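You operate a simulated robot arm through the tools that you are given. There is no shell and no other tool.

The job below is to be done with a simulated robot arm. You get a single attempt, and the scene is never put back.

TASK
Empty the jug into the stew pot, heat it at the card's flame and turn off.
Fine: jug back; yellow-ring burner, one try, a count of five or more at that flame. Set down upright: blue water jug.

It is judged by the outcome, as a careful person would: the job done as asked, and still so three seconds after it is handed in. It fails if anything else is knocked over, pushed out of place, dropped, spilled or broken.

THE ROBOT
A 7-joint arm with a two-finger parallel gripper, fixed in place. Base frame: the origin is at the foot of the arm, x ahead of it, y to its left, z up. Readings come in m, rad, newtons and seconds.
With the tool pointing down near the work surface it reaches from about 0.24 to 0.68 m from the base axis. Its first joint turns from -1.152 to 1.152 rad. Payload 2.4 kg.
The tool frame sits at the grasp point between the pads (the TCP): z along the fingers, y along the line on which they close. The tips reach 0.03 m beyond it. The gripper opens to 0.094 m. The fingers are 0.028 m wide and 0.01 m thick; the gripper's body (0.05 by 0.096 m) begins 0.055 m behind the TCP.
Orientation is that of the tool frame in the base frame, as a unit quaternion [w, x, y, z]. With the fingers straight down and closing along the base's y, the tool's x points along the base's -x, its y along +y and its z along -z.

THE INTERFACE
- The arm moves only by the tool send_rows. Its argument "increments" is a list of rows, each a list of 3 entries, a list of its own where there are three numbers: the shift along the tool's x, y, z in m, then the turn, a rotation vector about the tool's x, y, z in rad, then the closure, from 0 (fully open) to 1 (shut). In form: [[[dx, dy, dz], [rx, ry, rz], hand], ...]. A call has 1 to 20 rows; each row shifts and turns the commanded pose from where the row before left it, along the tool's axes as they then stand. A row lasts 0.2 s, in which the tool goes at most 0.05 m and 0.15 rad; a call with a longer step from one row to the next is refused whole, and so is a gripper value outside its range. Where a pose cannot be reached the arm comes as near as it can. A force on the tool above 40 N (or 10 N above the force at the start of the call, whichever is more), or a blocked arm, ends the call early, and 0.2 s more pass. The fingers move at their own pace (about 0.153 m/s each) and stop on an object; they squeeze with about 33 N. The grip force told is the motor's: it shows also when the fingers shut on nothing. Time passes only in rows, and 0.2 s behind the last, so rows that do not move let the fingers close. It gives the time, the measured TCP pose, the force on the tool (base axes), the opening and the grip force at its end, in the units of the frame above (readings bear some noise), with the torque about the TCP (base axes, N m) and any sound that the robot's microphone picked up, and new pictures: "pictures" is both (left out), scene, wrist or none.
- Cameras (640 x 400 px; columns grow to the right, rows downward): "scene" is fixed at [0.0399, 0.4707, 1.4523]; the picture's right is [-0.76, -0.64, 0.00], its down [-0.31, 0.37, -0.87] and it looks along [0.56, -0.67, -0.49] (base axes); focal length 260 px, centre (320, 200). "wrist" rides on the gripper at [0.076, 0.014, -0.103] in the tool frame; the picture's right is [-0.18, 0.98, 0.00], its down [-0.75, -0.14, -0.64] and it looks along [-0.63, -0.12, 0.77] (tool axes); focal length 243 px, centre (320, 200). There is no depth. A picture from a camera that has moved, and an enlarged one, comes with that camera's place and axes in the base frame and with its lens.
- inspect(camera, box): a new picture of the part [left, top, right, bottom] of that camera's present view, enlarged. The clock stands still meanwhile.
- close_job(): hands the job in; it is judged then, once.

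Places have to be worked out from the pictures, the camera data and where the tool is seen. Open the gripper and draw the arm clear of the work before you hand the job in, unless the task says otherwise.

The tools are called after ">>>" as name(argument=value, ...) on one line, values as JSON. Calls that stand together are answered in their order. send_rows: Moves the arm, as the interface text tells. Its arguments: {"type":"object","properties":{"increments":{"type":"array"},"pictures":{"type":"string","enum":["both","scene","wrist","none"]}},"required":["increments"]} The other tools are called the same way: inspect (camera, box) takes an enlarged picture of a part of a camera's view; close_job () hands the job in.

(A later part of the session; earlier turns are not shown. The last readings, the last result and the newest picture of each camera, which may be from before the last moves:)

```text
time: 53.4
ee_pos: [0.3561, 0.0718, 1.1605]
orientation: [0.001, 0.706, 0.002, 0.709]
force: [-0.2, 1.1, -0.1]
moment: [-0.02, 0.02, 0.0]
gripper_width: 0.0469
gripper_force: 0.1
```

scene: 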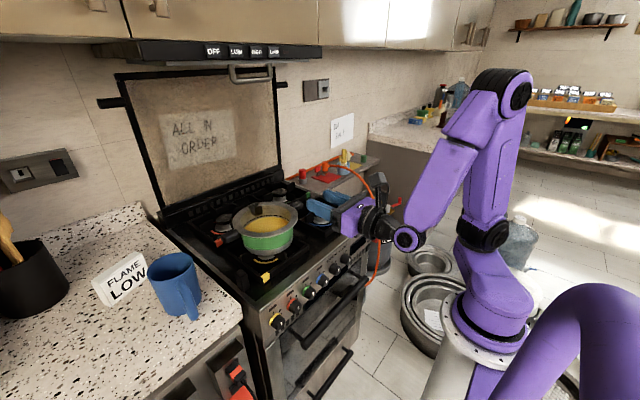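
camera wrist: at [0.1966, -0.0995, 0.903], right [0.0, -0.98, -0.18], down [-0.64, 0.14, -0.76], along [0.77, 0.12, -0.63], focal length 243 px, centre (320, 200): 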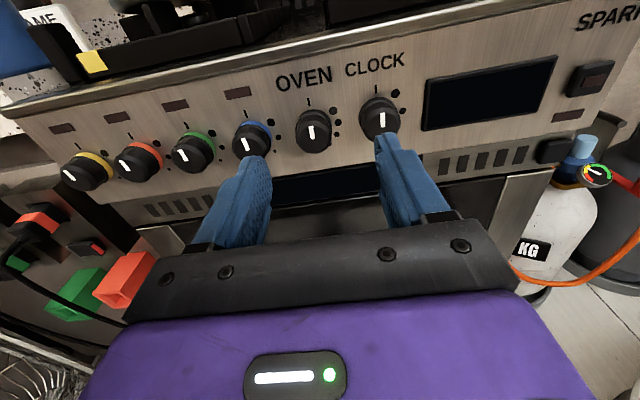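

Elbow-up posture is restored. I cross to y ≈ −0.30 at this height.

>>> send_rows(increments=[[[0, 0.042, 0.002], [0, 0, 0], 0.5], [[0, 0.042, 0.002], [0, 0, 0], 0.5], [[0, 0.042, 0.002], [0, 0, 0], 0.5], [[0, 0.042, 0.002], [0, 0, 0], 0.5], [[0, 0.042, 0.002], [0, 0, 0], 0.5], [[0, 0.042, 0.002], [0, 0, 0], 0.5], [[0, 0.042, 0.002], [0, 0, 0], 0.5], [[0, 0.042, 0.002], [0, 0, 0], 0.5], [[0, 0.042, 0.002], [0, 0, 0], 0.5]], pictures="scene")

```text
time: 55.4
ee_pos: [0.4509, -0.0737, 1.1938]
orientation: [0.001, 0.706, 0.0, 0.708]
force: [-0.7, 0.2, 0.1]
moment: [0.02, -0.01, -0.01]
gripper_width: 0.047
gripper_force: 0.2
out of reach, approached as far as the arm can: row 1, 2, 3, 4, 5, 6, 7, 8, 9
```

scene: 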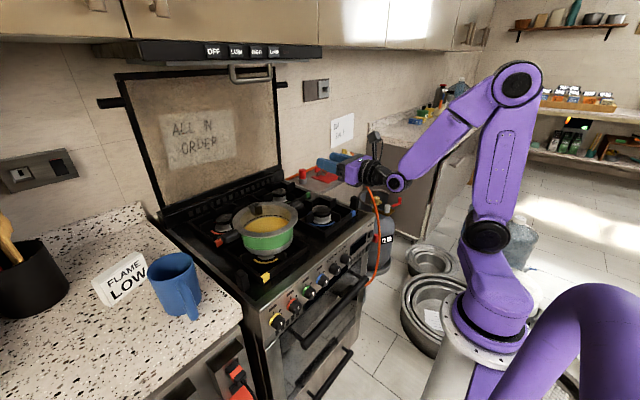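

The limit seems to be the last joint (rolled a half-turn back), not the position. I roll forward by ~140° – the same roll the hand will have after turning the knob to LOW – and retry the crossing.

>>> send_rows(increments=[[[0, 0, 0], [0, 0, 0.14], 0.5], [[0, 0, 0], [0, 0, 0.14], 0.5], [[0, 0, 0], [0, 0, 0.14], 0.5], [[0, 0, 0], [0, 0, 0.14], 0.5], [[0, 0, 0], [0, 0, 0.14], 0.5], [[0, 0, 0], [0, 0, 0.14], 0.5], [[0, 0, 0], [0, 0, 0.14], 0.5], [[0, 0, 0], [0, 0, 0.14], 0.5], [[0, 0, 0], [0, 0, 0.14], 0.5], [[0, 0, 0], [0, 0, 0.14], 0.5], [[0, 0, 0], [0, 0, 0.14], 0.5], [[0, 0, 0], [0, 0, 0.14], 0.5], [[0, 0, 0], [0, 0, 0.14], 0.5], [[0, 0, 0], [0, 0, 0.14], 0.5], [[0, 0, 0], [0, 0, 0.14], 0.5], [[0, 0, 0], [0, 0, 0.14], 0.5], [[0, 0, 0], [0, 0, 0.14], 0.5], [[0, 0, 0], [0, 0, 0.063], 0.5]], pictures="scene")

```text
time: 59.2
ee_pos: [0.4515, -0.0731, 1.1935]
orientation: [0.666, -0.24, 0.663, -0.243]
force: [-0.5, 0.1, -1.0]
moment: [0.0, 0.01, 0.04]
gripper_width: 0.0471
gripper_force: 0.2
```

scene: 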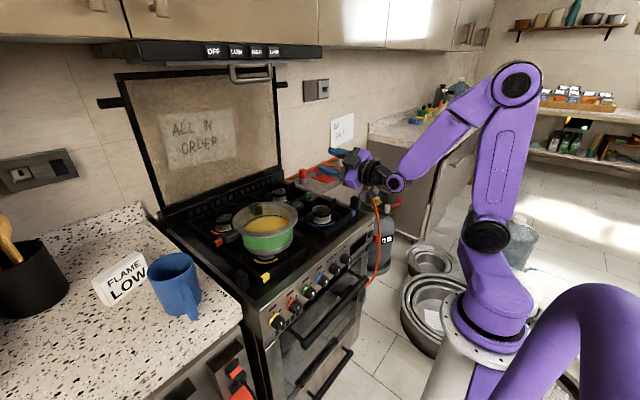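

Rolled fine. Now I cross and descend toward the right front, to about (0.37, −0.33, 1.00).

>>> send_rows(increments=[[[0.039, -0.0091, -0.01], [0, 0, 0], 0.8], [[0.039, -0.0091, -0.01], [0, 0, 0], 0.8], [[0.039, -0.0091, -0.01], [0, 0, 0], 0.8], [[0.039, -0.0091, -0.01], [0, 0, 0], 0.8], [[0.039, -0.0091, -0.01], [0, 0, 0], 0.8], [[0.039, -0.0091, -0.01], [0, 0, 0], 0.8], [[0.039, -0.0091, -0.01], [0, 0, 0], 0.8], [[0.039, -0.0091, -0.01], [0, 0, 0], 1.0]], pictures="both")

```text
time: 61.0
ee_pos: [0.4528, -0.0673, 1.0549]
orientation: [0.665, -0.239, 0.663, -0.247]
force: [-0.1, 0.1, 0.4]
moment: [0.01, 0.0, 0.03]
gripper_width: 0.0002
gripper_force: 33.0
out of reach, approached as far as the arm can: row 1, 2, 3, 4, 5, 6, 7, 8
camera wrist: at [0.3502, -0.1059, 0.986], right [0.01, 0.87, -0.49], down [-0.64, 0.38, 0.66], along [0.77, 0.31, 0.56], focal length 243 px, centre (320, 200)
```

scene: 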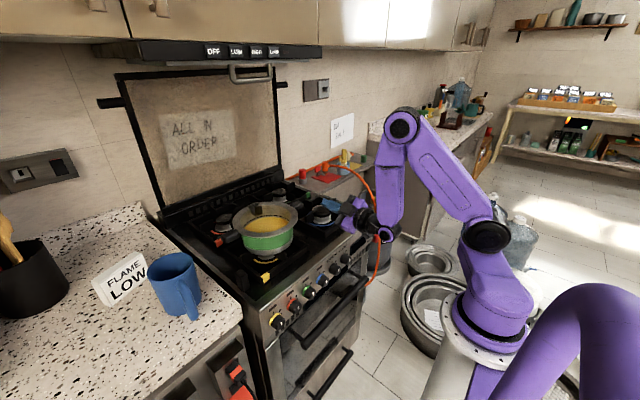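
wrist: 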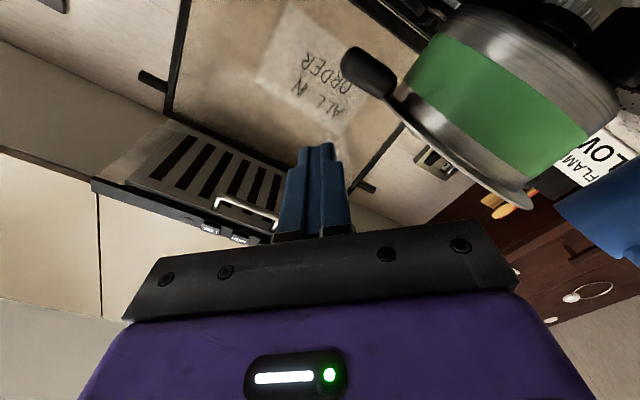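

Still limited: the wrist needs a large azimuth with the tool aimed straight ahead on the right side. I yaw the tool to the right (~35°) so the arm points naturally toward the SPARK button.

>>> send_rows(increments=[[[0, 0, 0], [0.107, 0.09, 0], 1.0], [[0, 0, 0], [0.107, 0.09, 0], 1.0], [[0, 0, 0], [0.107, 0.09, 0], 1.0], [[0, 0, 0], [0.107, 0.09, 0], 1.0], [[0, 0, 0], [0.0, 0.0, 0], 1.0]], pictures="scene")

```text
time: 62.2
ee_pos: [0.4522, -0.0682, 1.0553]
orientation: [0.572, -0.048, 0.704, -0.418]
force: [-0.3, -0.5, -0.5]
moment: [0.03, 0.01, -0.01]
gripper_width: 0.0
gripper_force: 32.8
```

scene: 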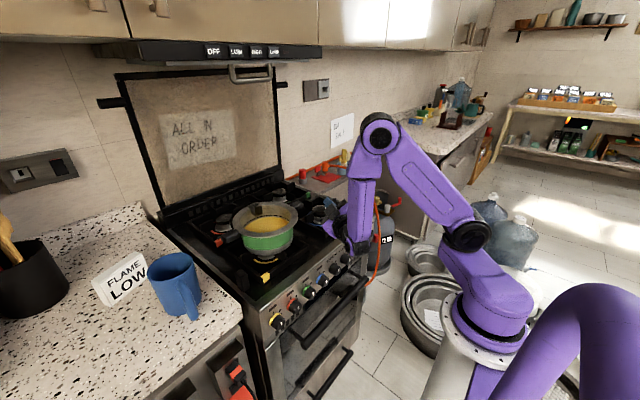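

Yawed tool reached (now aiming 32° right). I retreat from over the hob and go down to a standby in front of SPARK, about (0.36, −0.30, 0.80).

>>> send_rows(increments=[[[0.0259, -0.0308, -0.0018], [0, 0, 0], 1.0], [[0.0259, -0.0308, -0.0018], [0, 0, 0], 1.0], [[0.0259, -0.0308, -0.0018], [0, 0, 0], 1.0], [[0.0259, -0.0308, -0.0018], [0, 0, 0], 1.0], [[0.0354, 0.0139, 0.0075], [0, 0, 0], 1.0], [[0.0354, 0.0139, 0.0075], [0, 0, 0], 1.0], [[0.0354, 0.0139, 0.0075], [0, 0, 0], 1.0], [[0.0354, 0.0139, 0.0075], [0, 0, 0], 1.0], [[0.0354, 0.0139, 0.0075], [0, 0, 0], 1.0]], pictures="both")

```text
time: 64.1
ee_pos: [0.414, -0.2392, 0.8816]
orientation: [0.583, -0.051, 0.692, -0.422]
force: [-27.6, 13.4, 16.5]
moment: [-0.12, -0.43, 0.2]
gripper_width: 0.0002
gripper_force: 33.4
out of reach, approached as far as the arm can: row 3, 4
stopped in row 9: the force on the tool passed its limit at 92 N (the readings are from after the stop); the commanded pose is now the measured one
camera wrist: at [0.3092, -0.2204, 0.8105], right [0.47, 0.73, -0.49], down [-0.37, 0.67, 0.64], along [0.8, -0.12, 0.59], focal length 243 px, centre (320, 200)
```

scene: 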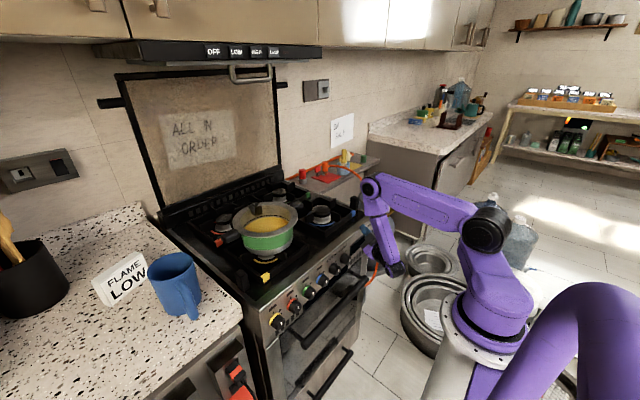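
wrist: 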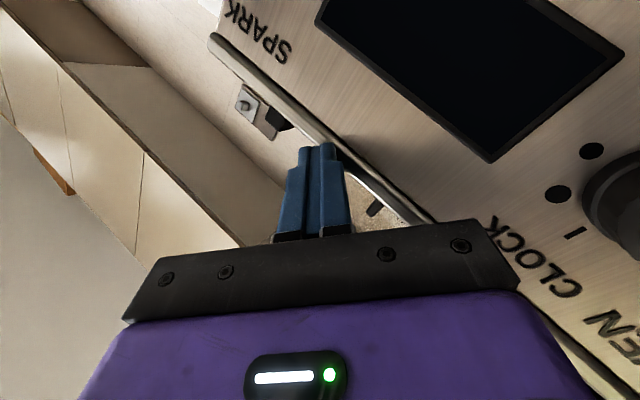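

The closed fingertips touched the stove's front lip (the arm hadn't been able to retreat in x as commanded). I back off up and away immediately and check the scene.

>>> send_rows(increments=[[[-0.0076, -0.0064, -0.01], [0, 0, 0], 1.0], [[-0.0153, -0.0129, -0.01], [0, 0, 0], 1.0], [[-0.0229, -0.0193, 0], [0, 0, 0], 1.0], [[-0.0229, -0.0193, 0], [0, 0, 0], 1.0], [[-0.0229, -0.0193, 0], [0, 0, 0], 1.0], [[-0.0229, -0.0193, 0], [0, 0, 0], 1.0]], pictures="both")

>>> inspect(camera="scene", box=[180, 160, 400, 340])

```text
time: 65.5
ee_pos: [0.4137, -0.229, 1.0228]
orientation: [0.582, -0.049, 0.694, -0.421]
force: [-0.5, -0.3, -1.1]
moment: [0.01, -0.01, 0.0]
gripper_width: 0.0
gripper_force: 33.2
out of reach, approached as far as the arm can: row 1, 2
camera wrist: at [0.3095, -0.2091, 0.9508], right [0.47, 0.73, -0.49], down [-0.37, 0.67, 0.65], along [0.8, -0.13, 0.58], focal length 243 px, centre (320, 200)
```

scene: 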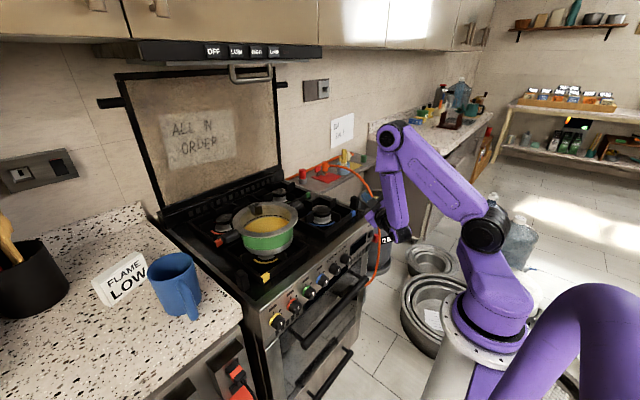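
wrist: 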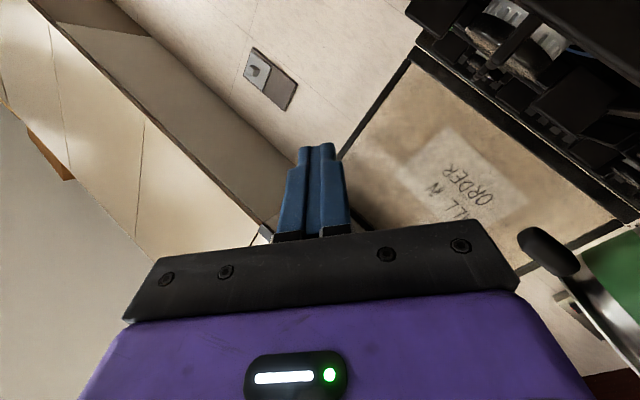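

```text
2.22 times, centred on (290, 250) of scene
camera zoom: at [0.0399, 0.4707, 1.4523], right [-0.76, -0.64, 0.0], down [-0.31, 0.37, -0.87], along [0.56, -0.67, -0.49], focal length 577 px, centre (387, 89)
```

zoom: 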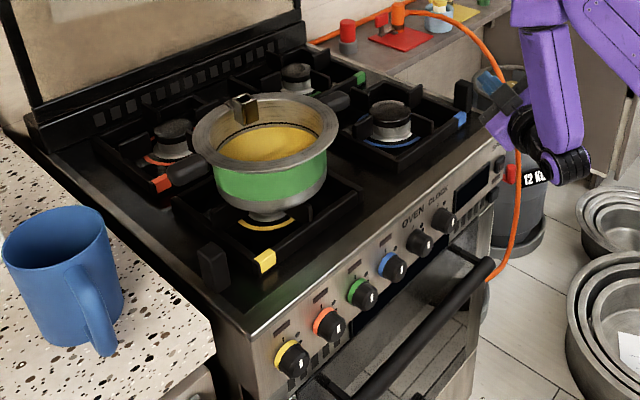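

Nothing was displaced. For SPARK I'll use a pitched-down, yawed tool (natural for the arm): I pitch down by 0.7 rad here in free space.

>>> send_rows(increments=[[[0, 0, 0], [-0.09, 0.1072, 0], 1.0], [[0, 0, 0], [-0.09, 0.1072, 0], 1.0], [[0, 0, 0], [-0.09, 0.1072, 0], 1.0], [[0, 0, 0], [-0.09, 0.1072, 0], 1.0], [[0, 0, 0], [-0.09, 0.1072, 0], 1.0], [[0, 0, 0], [0, 0, 0], 1.0]], pictures="both")

```text
time: 66.9
ee_pos: [0.4287, -0.2292, 1.0167]
orientation: [0.353, -0.066, 0.898, -0.255]
force: [0.6, -0.5, 0.6]
moment: [0.03, 0.0, 0.03]
gripper_width: 0.0
gripper_force: 33.6
out of reach, approached as far as the arm can: row 1, 2
camera wrist: at [0.3047, -0.1979, 1.0265], right [0.2, 0.9, -0.38], down [0.12, 0.37, 0.92], along [0.97, -0.23, -0.04], focal length 243 px, centre (320, 200)
```

scene: 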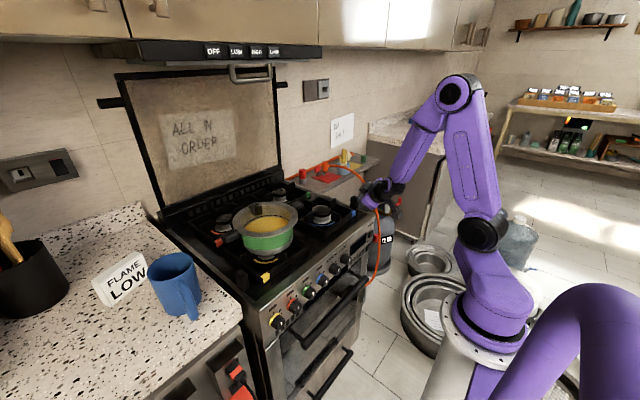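
wrist: 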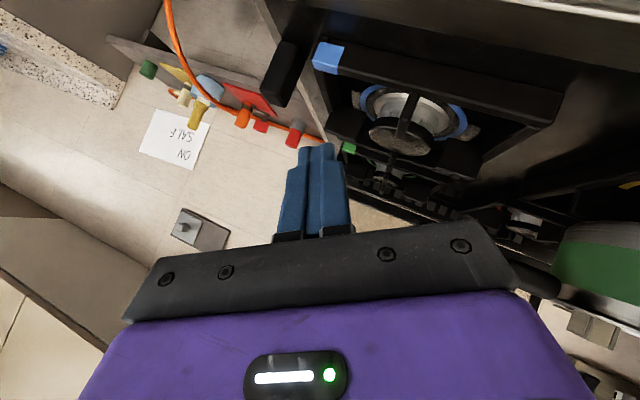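

Good posture now (tool pitched 39° down, 32° right). I pull back to x ≈ 0.375 before descending, and verify.

>>> send_rows(increments=[[[0.0309, -0.0207, -0.005], [0, 0, 0], 1.0], [[0.0309, -0.0207, -0.005], [0, 0, 0], 1.0]], pictures="wrist")

```text
time: 67.5
ee_pos: [0.3916, -0.2722, 1.0102]
orientation: [0.353, -0.064, 0.898, -0.256]
force: [0.7, -0.2, 0.1]
moment: [0.02, 0.0, 0.01]
gripper_width: 0.0001
gripper_force: 33.4
out of reach, approached as far as the arm can: row 2
camera wrist: at [0.2677, -0.2415, 1.0203], right [0.2, 0.9, -0.39], down [0.12, 0.37, 0.92], along [0.97, -0.23, -0.04], focal length 243 px, centre (320, 200)
```

wrist: 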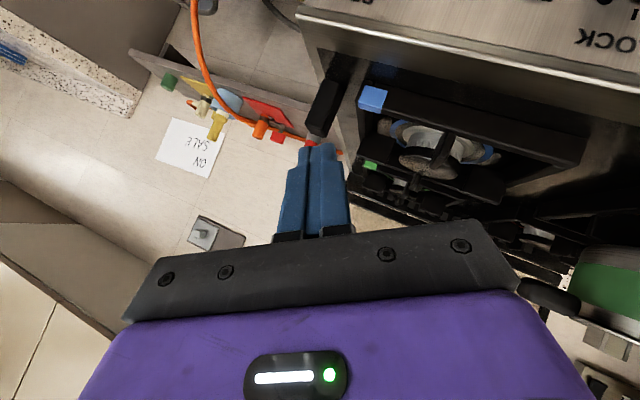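

It only got to x = 0.392. I probe with small backward steps plus descent to see which directions the arm allows from here.

>>> send_rows(increments=[[[0.0149, -0.0012, -0.0134], [0, 0, 0], 1.0], [[0, 0, 0], [0, 0, 0], 1.0]], pictures="none")

```text
time: 68.1
ee_pos: [0.3902, -0.2732, 1.0121]
orientation: [0.352, -0.064, 0.897, -0.258]
force: [-0.6, -0.4, 0.2]
moment: [-0.05, -0.03, 0.0]
gripper_width: 0.0
gripper_force: 32.9
out of reach, approached as far as the arm can: row 1
```

Backward is blocked in this posture. I pitch the tool to fully vertical – the arm's natural posture – and test the reach from there.

>>> send_rows(increments=[[[0, 0, 0], [-0.0906, 0.1067, 0], 1.0], [[0, 0, 0], [-0.0906, 0.1067, 0], 1.0], [[0, 0, 0], [-0.0906, 0.1067, 0], 1.0], [[0, 0, 0], [-0.0906, 0.1067, 0], 1.0], [[0, 0, 0], [-0.0906, 0.1067, 0], 1.0], [[0, 0, 0], [-0.0906, 0.1067, 0], 1.0], [[0, 0, 0], [0, 0, 0], 1.0]], pictures="scene")

```text
time: 69.7
ee_pos: [0.4015, -0.2773, 1.0125]
orientation: [0.142, -0.076, 0.983, -0.091]
force: [-0.2, 0.0, -0.6]
moment: [0.02, 0.01, 0.01]
gripper_width: 0.0
gripper_force: 33.2
out of reach, approached as far as the arm can: row 3, 4, 5, 6
```

scene: 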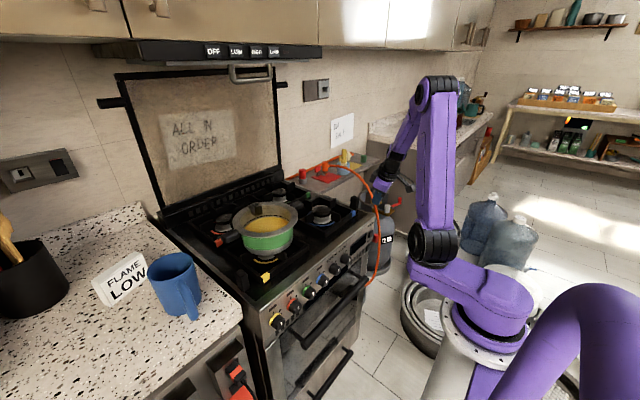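

The arm's first joint had been sitting at its right-hand limit; this move freed it (it now points nearly ahead). I try shifting back and right from here.

>>> send_rows(increments=[[[0.0225, -0.0087, 0.0008], [0, 0, 0], 1.0], [[0.0225, -0.0087, 0.0008], [0, 0, 0], 1.0], [[0, 0, 0], [0, 0, 0], 1.0]], pictures="scene")

```text
time: 70.5
ee_pos: [0.361, -0.3034, 1.001]
orientation: [0.143, -0.076, 0.983, -0.091]
force: [-0.8, -1.0, -0.3]
moment: [-0.01, -0.01, 0.02]
gripper_width: 0.0
gripper_force: 33.2
```

scene: 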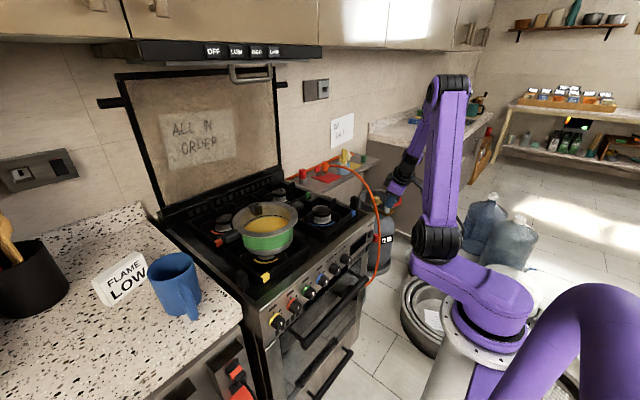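

That works. Now I descend in front of the stove at x ≈ 0.36 (well clear of the lip at 0.437).

>>> send_rows(increments=[[[0.0093, 0.0026, 0.0313], [0, 0, 0], 1.0], [[0.0093, 0.0026, 0.0313], [0, 0, 0], 1.0], [[0.0093, 0.0026, 0.0313], [0, 0, 0], 1.0], [[0.0093, 0.0026, 0.0313], [0, 0, 0], 1.0]], pictures="both")

```text
time: 71.5
ee_pos: [0.361, -0.3182, 0.8722]
orientation: [0.141, -0.077, 0.983, -0.091]
force: [0.3, 0.0, 0.1]
moment: [-0.01, 0.0, 0.01]
gripper_width: 0.0001
gripper_force: 33.4
camera wrist: at [0.2573, -0.3014, 0.9445], right [0.05, 0.99, -0.15], down [0.55, 0.1, 0.83], along [0.84, -0.12, -0.53], focal length 243 px, centre (320, 200)
```

scene: 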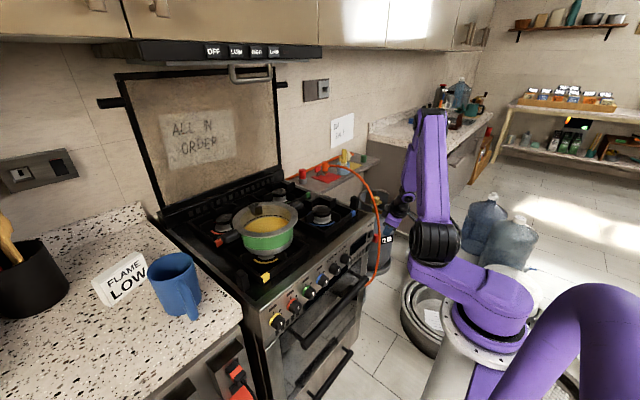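
wrist: 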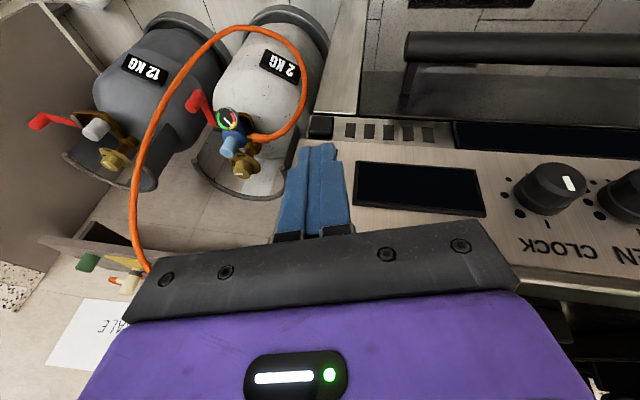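

Now at standby before SPARK (it's hidden right behind the closed fingers, as computed). I take a closer look at the gas side from here.

>>> inspect(camera="wrist", box=[30, 60, 330, 220])

>>> inspect(camera="wrist", box=[180, 80, 300, 190])

>>> inspect(camera="wrist", box=[270, 90, 420, 200])

>>> inspect(camera="scene", box=[340, 190, 430, 290])

```text
2.13 times, centred on (180, 140) of wrist
camera zoom: at [0.2573, -0.3014, 0.9445], right [0.05, 0.99, -0.15], down [0.55, 0.1, 0.83], along [0.84, -0.12, -0.53], focal length 518 px, centre (619, 328)
```

zoom: 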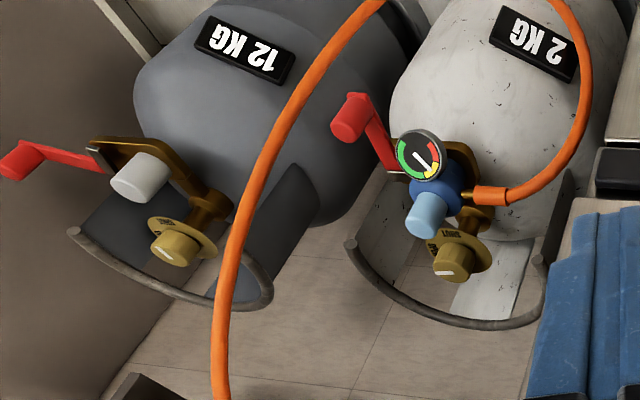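

```text
3.64 times, centred on (240, 135) of wrist
camera zoom: at [0.2573, -0.3014, 0.9445], right [0.05, 0.99, -0.15], down [0.55, 0.1, 0.83], along [0.84, -0.12, -0.53], focal length 882 px, centre (611, 436)
```

zoom: 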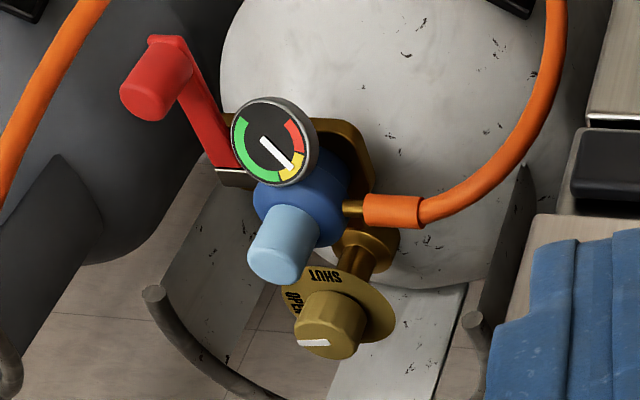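

```text
3.64 times, centred on (345, 145) of wrist
camera zoom: at [0.2573, -0.3014, 0.9445], right [0.05, 0.99, -0.15], down [0.55, 0.1, 0.83], along [0.84, -0.12, -0.53], focal length 882 px, centre (229, 400)
```

zoom: 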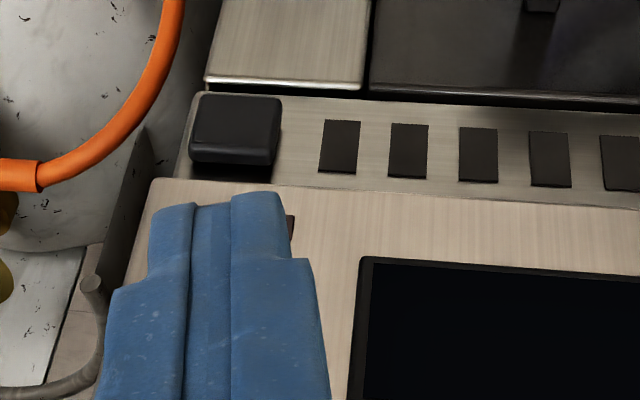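

```text
4.00 times, centred on (385, 240) of scene
camera zoom: at [0.0398, 0.4707, 1.4523], right [-0.76, -0.64, 0.0], down [-0.31, 0.37, -0.87], along [0.56, -0.67, -0.49], focal length 1039 px, centre (60, 40)
```

zoom: 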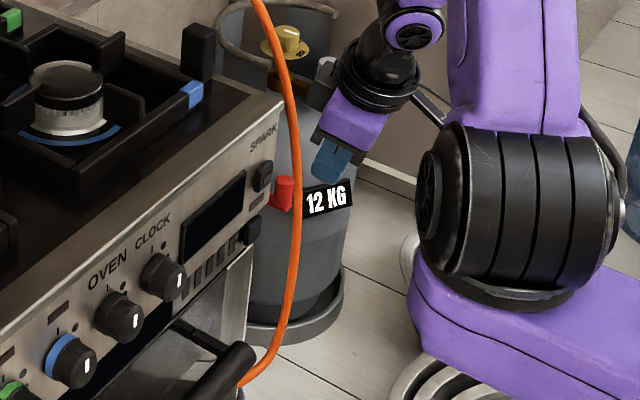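

The 2 kg cylinder that feeds the hose has a SHUT/OPEN dial; I zoom in on it and on the other cylinder's dial to compare pointer positions.

>>> inspect(camera="wrist", box=[215, 145, 265, 185])

>>> inspect(camera="wrist", box=[90, 140, 140, 180])

>>> inspect(camera="wrist", box=[205, 95, 265, 140])

>>> inspect(camera="scene", box=[310, 145, 370, 190])

```text
10.00 times, centred on (240, 165) of wrist
camera zoom: at [0.2573, -0.3014, 0.9445], right [0.05, 0.99, -0.15], down [0.55, 0.1, 0.83], along [0.84, -0.12, -0.53], focal length 2426 px, centre (1120, 550)
```

zoom: 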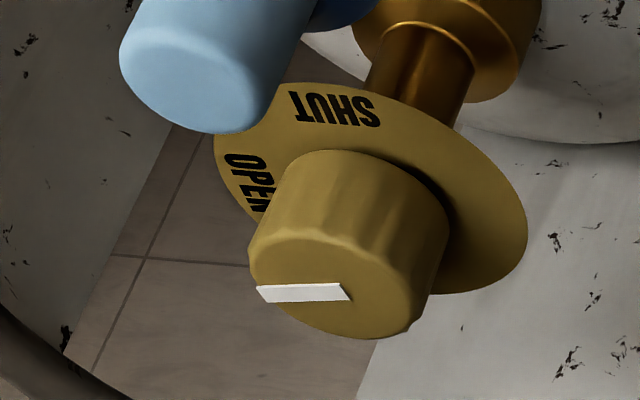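

```text
10.00 times, centred on (115, 160) of wrist
camera zoom: at [0.2573, -0.3014, 0.9445], right [0.05, 0.99, -0.15], down [0.55, 0.1, 0.83], along [0.84, -0.12, -0.53], focal length 2426 px, centre (2370, 600)
```

zoom: 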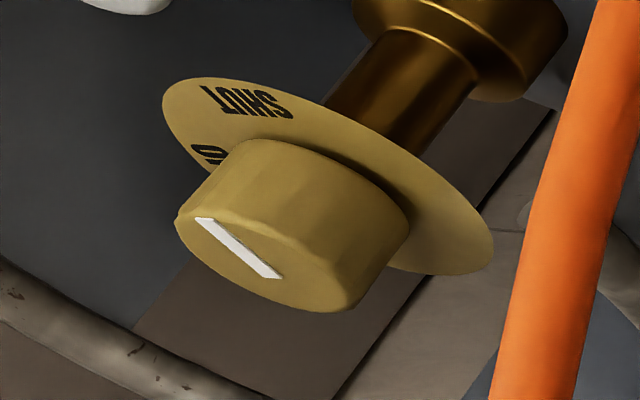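

```text
8.89 times, centred on (235, 118) of wrist
camera zoom: at [0.2573, -0.3014, 0.9445], right [0.05, 0.99, -0.15], down [0.55, 0.1, 0.83], along [0.84, -0.12, -0.53], focal length 2157 px, centre (1076, 933)
```

zoom: 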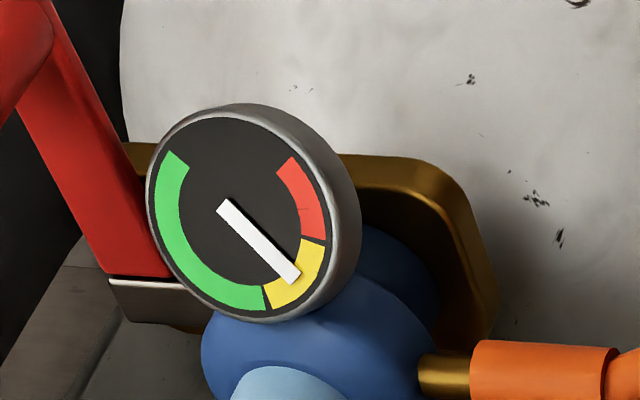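

```text
8.89 times, centred on (340, 168) of scene
camera zoom: at [0.0398, 0.4707, 1.4523], right [-0.76, -0.64, 0.0], down [-0.31, 0.37, -0.87], along [0.56, -0.67, -0.49], focal length 2309 px, centre (142, 489)
```

zoom: 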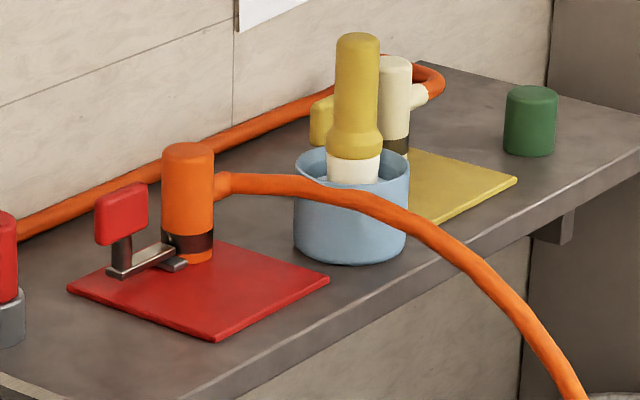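

The feeding 2 kg cylinder is OPEN with pressure and its hose connected, so the supply is in order. I now dry-run the return path from SPARK to the knob: up a little and left, keeping the tool pitched down so the wrist stays away from the base.

>>> send_rows(increments=[[[-0.025, 0.0139, -0.0306], [0, 0, 0], 1.0], [[-0.025, 0.0139, -0.0306], [0, 0, 0], 1.0], [[-0.025, 0.0139, -0.0306], [0, 0, 0], 1.0], [[-0.0098, 0.0435, -0.0065], [0, 0, 0], 1.0], [[-0.0098, 0.0435, -0.0065], [0, 0, 0], 1.0], [[-0.0098, 0.0435, -0.0065], [0, 0, 0], 1.0], [[-0.0098, 0.0435, -0.0065], [0, 0, 0], 1.0]], pictures="scene")

```text
time: 73.1
ee_pos: [0.3827, -0.0898, 0.9677]
orientation: [0.144, -0.076, 0.982, -0.091]
force: [-0.2, 0.2, -0.5]
moment: [-0.02, -0.01, -0.02]
gripper_width: 0.0
gripper_force: 32.6
out of reach, approached as far as the arm can: row 6, 7
```

scene: 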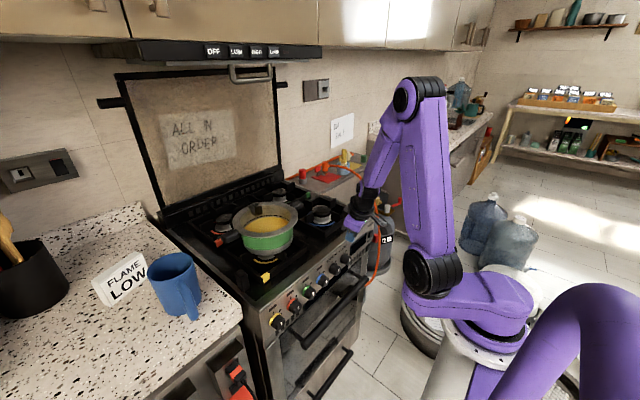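

J1 is on the other side now; I need the arm back in its first posture family. I move up and left over the hob front (clear of the pot) toward (0.40, 0.10, 1.10).

>>> send_rows(increments=[[[-0.017, 0.0312, -0.03], [0, 0, 0], 1.0], [[-0.017, 0.0312, -0.03], [0, 0, 0], 1.0], [[-0.017, 0.0312, -0.03], [0, 0, 0], 1.0], [[-0.017, 0.0312, -0.03], [0, 0, 0], 1.0], [[-0.017, 0.0312, -0.03], [0, 0, 0], 1.0]], pictures="scene")

```text
time: 74.3
ee_pos: [0.3875, -0.0095, 1.0479]
orientation: [0.202, -0.08, 0.967, -0.134]
force: [-0.9, 0.2, -0.6]
moment: [-0.02, -0.02, -0.03]
gripper_width: 0.0
gripper_force: 32.7
out of reach, approached as far as the arm can: row 1, 2, 3, 4
```

scene: 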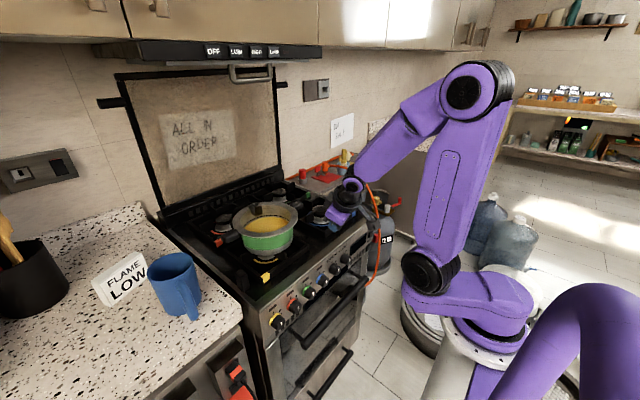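

The arm has come up into an elbow-up posture. I continue left to about (0.41, 0.15, 1.12).

>>> send_rows(increments=[[[-0.0155, 0.0259, -0.018], [0, 0, 0], 1.0], [[-0.0155, 0.0259, -0.018], [0, 0, 0], 1.0], [[-0.0155, 0.0259, -0.018], [0, 0, 0], 1.0], [[-0.0155, 0.0259, -0.018], [0, 0, 0], 1.0], [[-0.0155, 0.0259, -0.018], [0, 0, 0], 1.0]], pictures="scene")

```text
time: 75.5
ee_pos: [0.4078, 0.1492, 1.1188]
orientation: [0.204, -0.075, 0.967, -0.132]
force: [0.3, -0.4, 0.8]
moment: [0.0, 0.02, 0.02]
gripper_width: 0.0
gripper_force: 32.9
```

scene: 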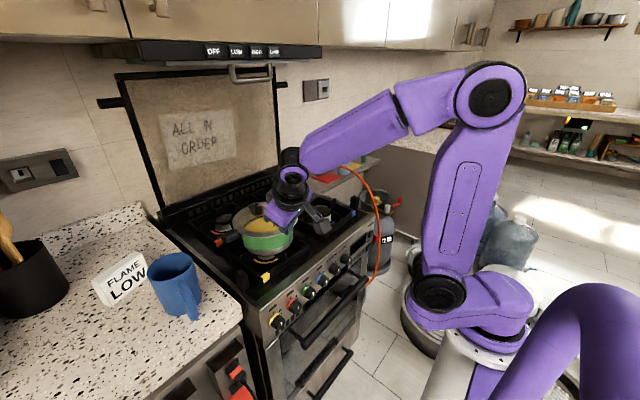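

Reached. J1 is now near its left limit; moving further left should bring the arm back to the first posture family. I go to y ≈ 0.28 at this height.

>>> send_rows(increments=[[[-0.0073, 0.0333, -0.0079], [0, 0, 0], 1.0], [[-0.0073, 0.0333, -0.0079], [0, 0, 0], 1.0], [[-0.0073, 0.0333, -0.0079], [0, 0, 0], 1.0], [[-0.0073, 0.0333, -0.0079], [0, 0, 0], 1.0]], pictures="scene")

```text
time: 76.5
ee_pos: [0.4082, 0.2897, 1.1199]
orientation: [0.203, -0.076, 0.967, -0.133]
force: [-0.6, 0.7, -0.1]
moment: [-0.01, 0.0, -0.03]
gripper_width: 0.0002
gripper_force: 32.4
```

scene: 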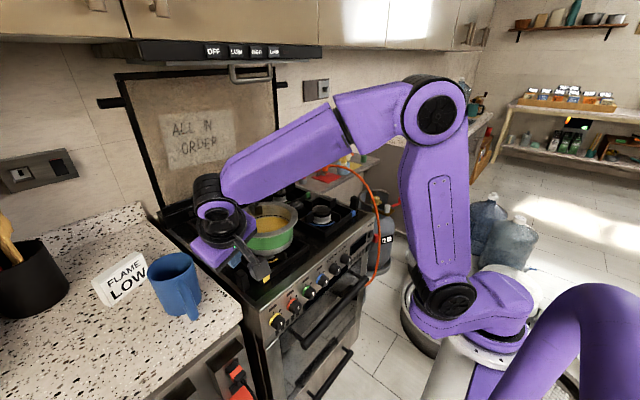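

Reached. Now I bring the tool back to horizontal, pointing straight ahead, at this clear spot.

>>> send_rows(increments=[[[0, 0, 0], [0.0417, -0.1377, -0.034], 1.0], [[0, 0, 0], [0.0417, -0.1377, -0.034], 1.0], [[0, 0, 0], [0.0417, -0.1377, -0.034], 1.0], [[0, 0, 0], [0.0417, -0.1377, -0.034], 1.0], [[0, 0, 0], [0.0417, -0.1377, -0.034], 1.0], [[0, 0, 0], [0.0417, -0.1377, -0.034], 1.0], [[0, 0, 0], [0.0417, -0.1377, -0.034], 1.0], [[0, 0, 0], [0.0417, -0.1377, -0.034], 1.0], [[0, 0, 0], [0, 0, 0], 1.0]], pictures="scene")

```text
time: 78.5
ee_pos: [0.4105, 0.289, 1.1202]
orientation: [0.666, -0.224, 0.666, -0.249]
force: [0.4, 1.3, 0.1]
moment: [-0.03, -0.02, 0.03]
gripper_width: 0.0001
gripper_force: 32.5
```

scene: 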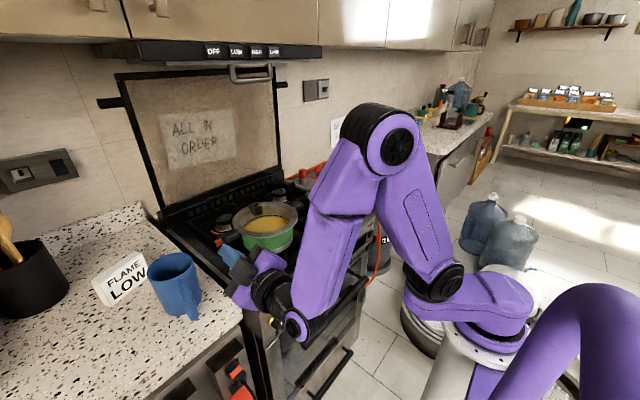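

The arm is now in an in-plane posture with free travel both ways. I unroll the hand to 0 (camera on top) here, with a tiny aim correction.

>>> send_rows(increments=[[[0, 0, 0], [-0.0334, -0.0112, 0], 0.5], [[0, 0, 0], [0, 0, -0.1446], 0], [[0, 0, 0], [0, 0, -0.1446], 0], [[0, 0, 0], [0, 0, -0.1446], 0], [[0, 0, 0], [0, 0, -0.1446], 0], [[0, 0, 0], [0, 0, -0.1446], 0], [[0, 0, 0], [0, 0, -0.1446], 0], [[0, 0, 0], [0, 0, -0.1446], 0], [[0, 0, 0], [0, 0, -0.1446], 0], [[0, 0, 0], [0, 0, -0.1446], 0], [[0, 0, 0], [0, 0, -0.1446], 0], [[0, 0, 0], [0, 0, -0.1446], 0], [[0, 0, 0], [0, 0, -0.1446], 0], [[0, 0, 0], [0, 0, -0.1446], 0], [[0, 0, 0], [0, 0, -0.1446], 0], [[0, 0, 0], [0, 0, -0.1446], 0], [[0, 0, 0], [0, 0, -0.1446], 0], [[0, 0, 0], [0, 0, -0.1446], 0]], pictures="scene")

```text
time: 82.3
ee_pos: [0.4092, 0.2893, 1.12]
orientation: [0.0, 0.708, -0.002, 0.706]
force: [-0.1, 0.2, -0.4]
moment: [-0.03, -0.01, -0.01]
gripper_width: 0.094
gripper_force: 0.1
```

scene: 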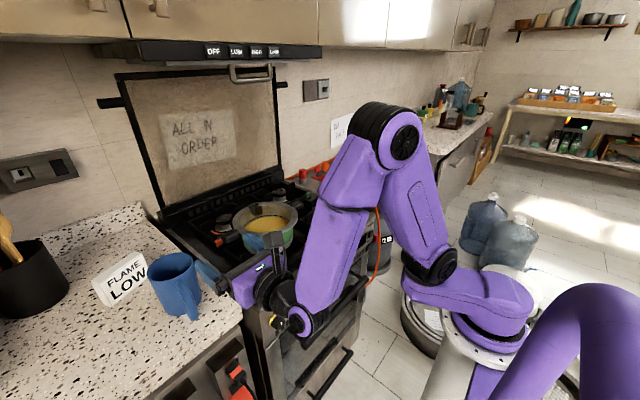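

Good. Now down to the knob standby (0.365, 0.19, 0.80), first backing off in x.

>>> send_rows(increments=[[[0, 0, -0.045], [0, 0, 0], 0], [[-0.04, 0.0124, 0], [0, 0, 0], 0], [[-0.04, 0.0124, 0], [0, 0, 0], 0], [[-0.04, 0.0124, 0], [0, 0, 0], 0], [[-0.04, 0.0124, 0], [0, 0, 0], 0], [[-0.04, 0.0124, 0], [0, 0, 0], 0], [[-0.04, 0.0124, 0], [0, 0, 0], 0], [[-0.04, 0.0124, 0], [0, 0, 0], 0], [[-0.04, 0.0124, 0], [0, 0, 0], 0]], pictures="both")

```text
time: 84.3
ee_pos: [0.3636, 0.1905, 0.7988]
orientation: [0.0, 0.707, -0.001, 0.707]
force: [0.2, 0.1, -0.2]
moment: [0.01, -0.01, -0.04]
gripper_width: 0.0939
gripper_force: 0.2
camera wrist: at [0.2619, 0.1761, 0.8747], right [0.0, -0.98, -0.19], down [-0.64, 0.15, -0.75], along [0.77, 0.12, -0.63], focal length 243 px, centre (320, 200)
```

scene: 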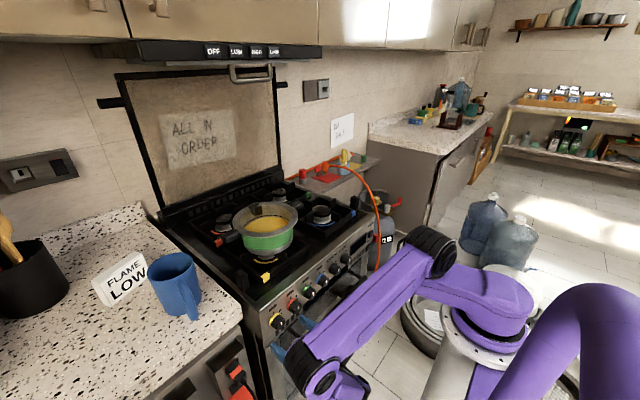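
wrist: 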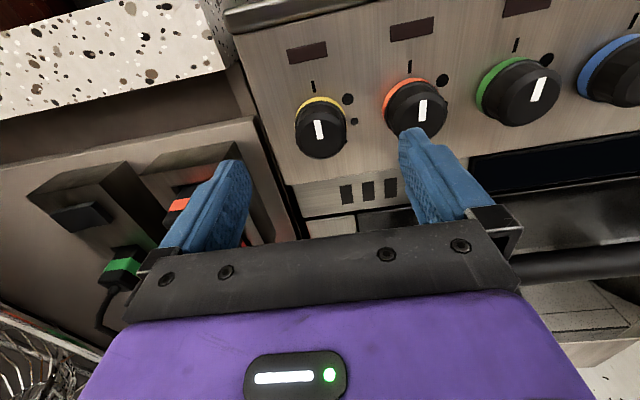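

At the knob standby. Before opening any gas I rehearse the gas-on sequence in the air: roll +140° here (as if turning the knob), then a fast yawed transit to SPARK.

>>> send_rows(increments=[[[0, 0, 0], [0, 0, 0.1437], 0.6], [[0, 0, 0], [0, 0, 0.1437], 0.6], [[0, 0, 0], [0, 0, 0.1437], 0.6], [[0, 0, 0], [0, 0, 0.1437], 0.6], [[0, 0, 0], [0, 0, 0.1437], 0.6], [[0, 0, 0], [0, 0, 0.1437], 0.6], [[0, 0, 0], [0, 0, 0.1437], 0.6], [[0, 0, 0], [0, 0, 0.1437], 0.6], [[0, 0, 0], [0, 0, 0.1437], 0.6], [[0, 0, 0], [0, 0, 0.1437], 0.6], [[0, 0, 0], [0, 0, 0.1437], 0.6], [[0, 0, 0], [0, 0, 0.1437], 0.6], [[0, 0, 0], [0, 0, 0.1437], 0.6], [[0, 0, 0], [0, 0, 0.1437], 0.6], [[0, 0, 0], [0, 0, 0.1437], 0.6], [[0, 0, 0], [0, 0, 0.1437], 0.6], [[0, 0, 0], [0, 0, 0.1437], 0.6]], pictures="both")

```text
time: 87.9
ee_pos: [0.3642, 0.1914, 0.7996]
orientation: [0.664, -0.24, 0.666, -0.24]
force: [0.5, -0.8, 0.6]
moment: [-0.01, -0.01, 0.0]
gripper_width: 0.0378
gripper_force: 0.1
camera wrist: at [0.2617, 0.1538, 0.7317], right [0.0, 0.87, -0.49], down [-0.64, 0.37, 0.67], along [0.77, 0.31, 0.56], focal length 243 px, centre (320, 200)
```

scene: 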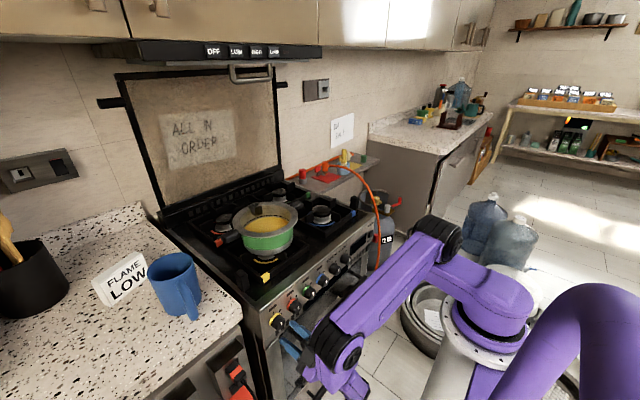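
wrist: 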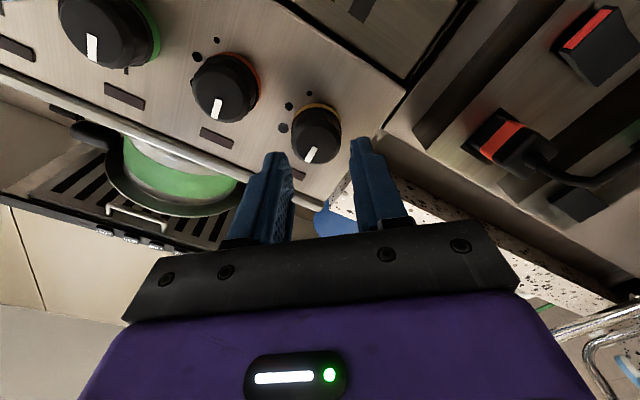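

Rolling in front of the knob works cleanly. Now the rehearsal of the transit, first half.

>>> send_rows(increments=[[[0.0282, -0.0383, 0.001], [0.0603, 0.1275, 0.0341], 1], [[0.0265, -0.039, 0.0068], [0.0603, 0.1275, 0.0341], 1], [[0.0238, -0.0393, 0.0124], [0.0603, 0.1275, 0.0341], 1], [[0.0206, -0.0391, 0.0176], [0.0603, 0.1275, 0.0341], 1], [[0.0167, -0.0386, 0.0223], [0.0603, 0.1275, 0.0341], 1]], pictures="scene")

```text
time: 89.1
ee_pos: [0.3678, -0.0465, 0.8127]
orientation: [0.468, 0.003, 0.814, -0.343]
force: [0.0, 0.2, 0.4]
moment: [0.02, 0.0, 0.01]
gripper_width: 0.0
gripper_force: 32.5
```

scene: 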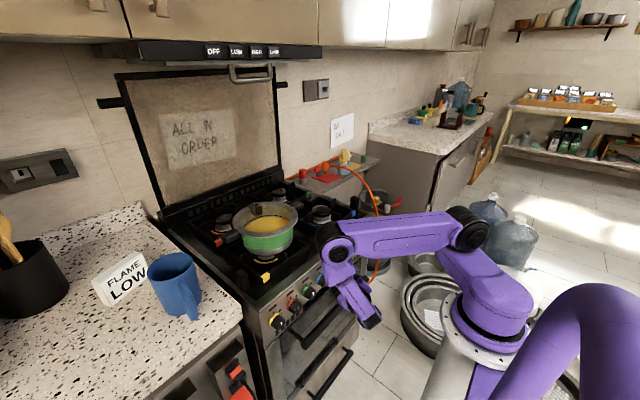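

First half went exactly as commanded, with no reach problem. I continue the rehearsal.

>>> send_rows(increments=[[[0.0123, -0.0376, 0.0265], [0.0603, 0.1275, 0.0341], 1], [[0.0074, -0.0362, 0.03], [0.0603, 0.1275, 0.0341], 1], [[0.0022, -0.0345, 0.0327], [0.0603, 0.1275, 0.0341], 1]], pictures="both")

```text
time: 89.9
ee_pos: [0.3703, -0.1891, 0.8239]
orientation: [0.32, 0.151, 0.853, -0.383]
force: [0.1, -0.2, 0.7]
moment: [0.03, 0.05, -0.02]
gripper_width: 0.0
gripper_force: 32.6
camera wrist: at [0.2765, -0.102, 0.8161], right [0.63, 0.65, -0.43], down [0.22, 0.38, 0.9], along [0.74, -0.66, 0.1], focal length 243 px, centre (320, 200)
```

scene: 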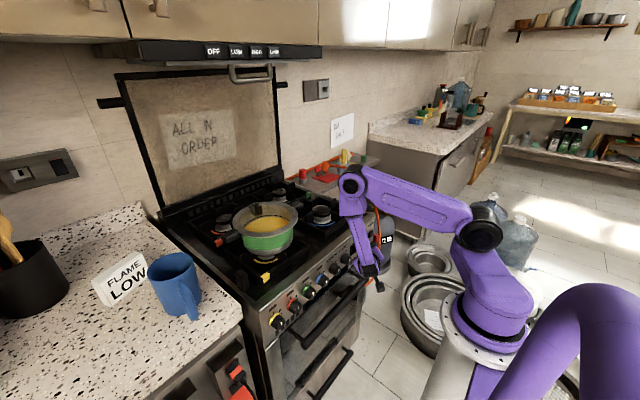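
wrist: 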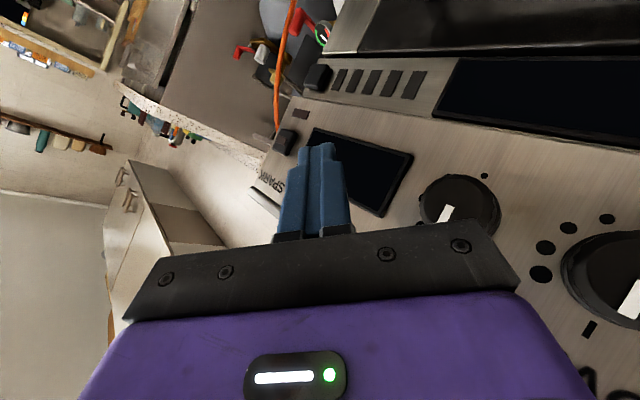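

The rehearsal works and SPARK shows clearly; it triangulates to (0.437, −0.330, 0.801). I do the last rehearsal rows to a standby 3–4 cm short of the button.

>>> send_rows(increments=[[[-0.0031, -0.0325, 0.0347], [0, 0, 0], 1], [[-0.0031, -0.0325, 0.0347], [0, 0, 0], 1]], pictures="both")

>>> inspect(camera="wrist", box=[240, 60, 400, 200])

```text
time: 90.5
ee_pos: [0.3723, -0.2828, 0.8294]
orientation: [0.321, 0.151, 0.853, -0.384]
force: [0.9, -0.3, -0.8]
moment: [-0.01, 0.0, -0.01]
gripper_width: 0.0
gripper_force: 33.1
camera wrist: at [0.279, -0.1958, 0.8214], right [0.63, 0.65, -0.43], down [0.22, 0.38, 0.9], along [0.74, -0.66, 0.1], focal length 243 px, centre (320, 200)
```

scene: 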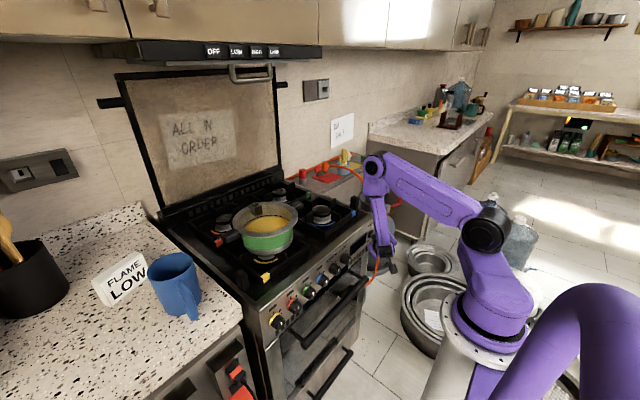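
wrist: 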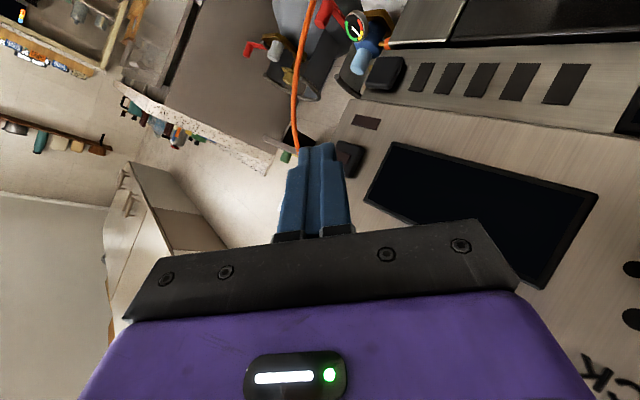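

```text
2.86 times, centred on (320, 130) of wrist
camera zoom: at [0.279, -0.1958, 0.8214], right [0.63, 0.65, -0.43], down [0.22, 0.38, 0.9], along [0.74, -0.66, 0.1], focal length 693 px, centre (320, 400)
```

zoom: 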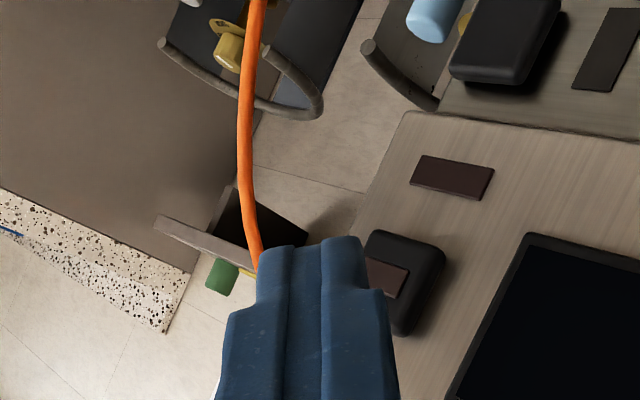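

The rehearsal reaches the standby with no limits; SPARK's face refines to (0.432, −0.324, 0.802), so the pressing corner needs only ~+3 cm. I return along the same path to the knob standby.

>>> send_rows(increments=[[[0.0031, 0.0325, -0.0347], [0, 0, 0], 1], [[0.0031, 0.0325, -0.0347], [0, 0, 0], 1], [[0.0031, 0.0325, -0.0347], [-0.0603, -0.1275, -0.0341], 1], [[-0.0022, 0.0345, -0.0327], [-0.0603, -0.1275, -0.0341], 1], [[-0.0074, 0.0362, -0.03], [-0.0603, -0.1275, -0.0341], 0.8], [[-0.0123, 0.0376, -0.0265], [-0.0603, -0.1275, -0.0341], 0.5], [[-0.0167, 0.0386, -0.0223], [-0.0603, -0.1275, -0.0341], 0.3], [[-0.0206, 0.0391, -0.0176], [-0.0603, -0.1275, -0.0341], 0.3], [[-0.0238, 0.0393, -0.0124], [-0.0603, -0.1275, -0.0341], 0.3], [[-0.0265, 0.039, -0.0068], [-0.0603, -0.1275, -0.0341], 0.3]], pictures="both")

```text
time: 92.7
ee_pos: [0.3648, 0.1929, 0.7998]
orientation: [0.665, -0.242, 0.665, -0.241]
force: [0.1, -0.3, 0.0]
moment: [-0.02, 0.0, -0.05]
gripper_width: 0.0656
gripper_force: 0.0
camera wrist: at [0.262, 0.1541, 0.732], right [0.0, 0.87, -0.49], down [-0.64, 0.38, 0.67], along [0.77, 0.31, 0.56], focal length 243 px, centre (320, 200)
```

scene: 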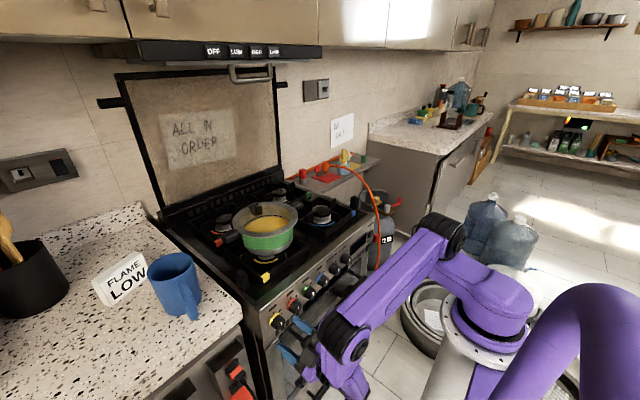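
wrist: 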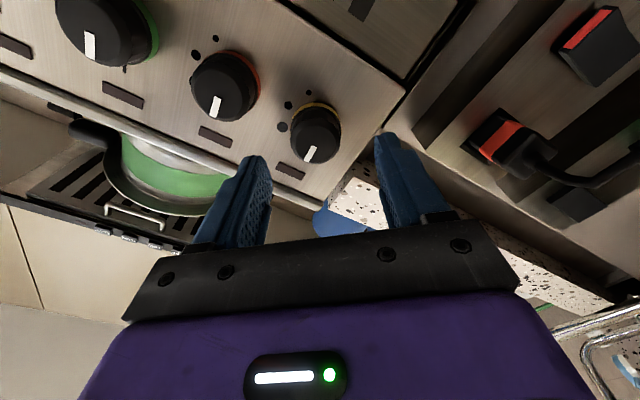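

Path returns precisely. I enlarge the knob from this angle to refine its axis before gripping.

>>> inspect(camera="wrist", box=[260, 80, 380, 180])

```text
4.00 times, centred on (320, 130) of wrist
camera zoom: at [0.262, 0.1541, 0.732], right [0.0, 0.87, -0.49], down [-0.64, 0.38, 0.67], along [0.77, 0.31, 0.56], focal length 970 px, centre (320, 480)
```

zoom: 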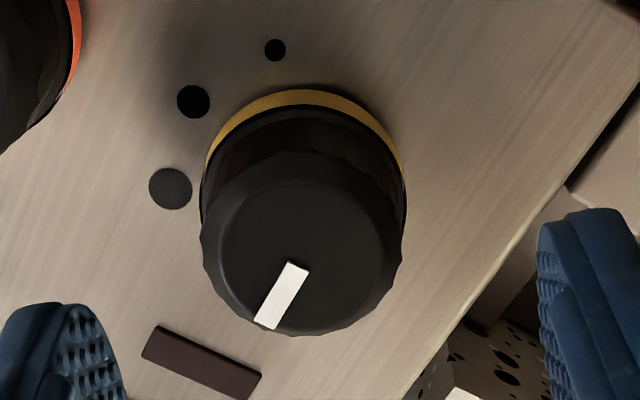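

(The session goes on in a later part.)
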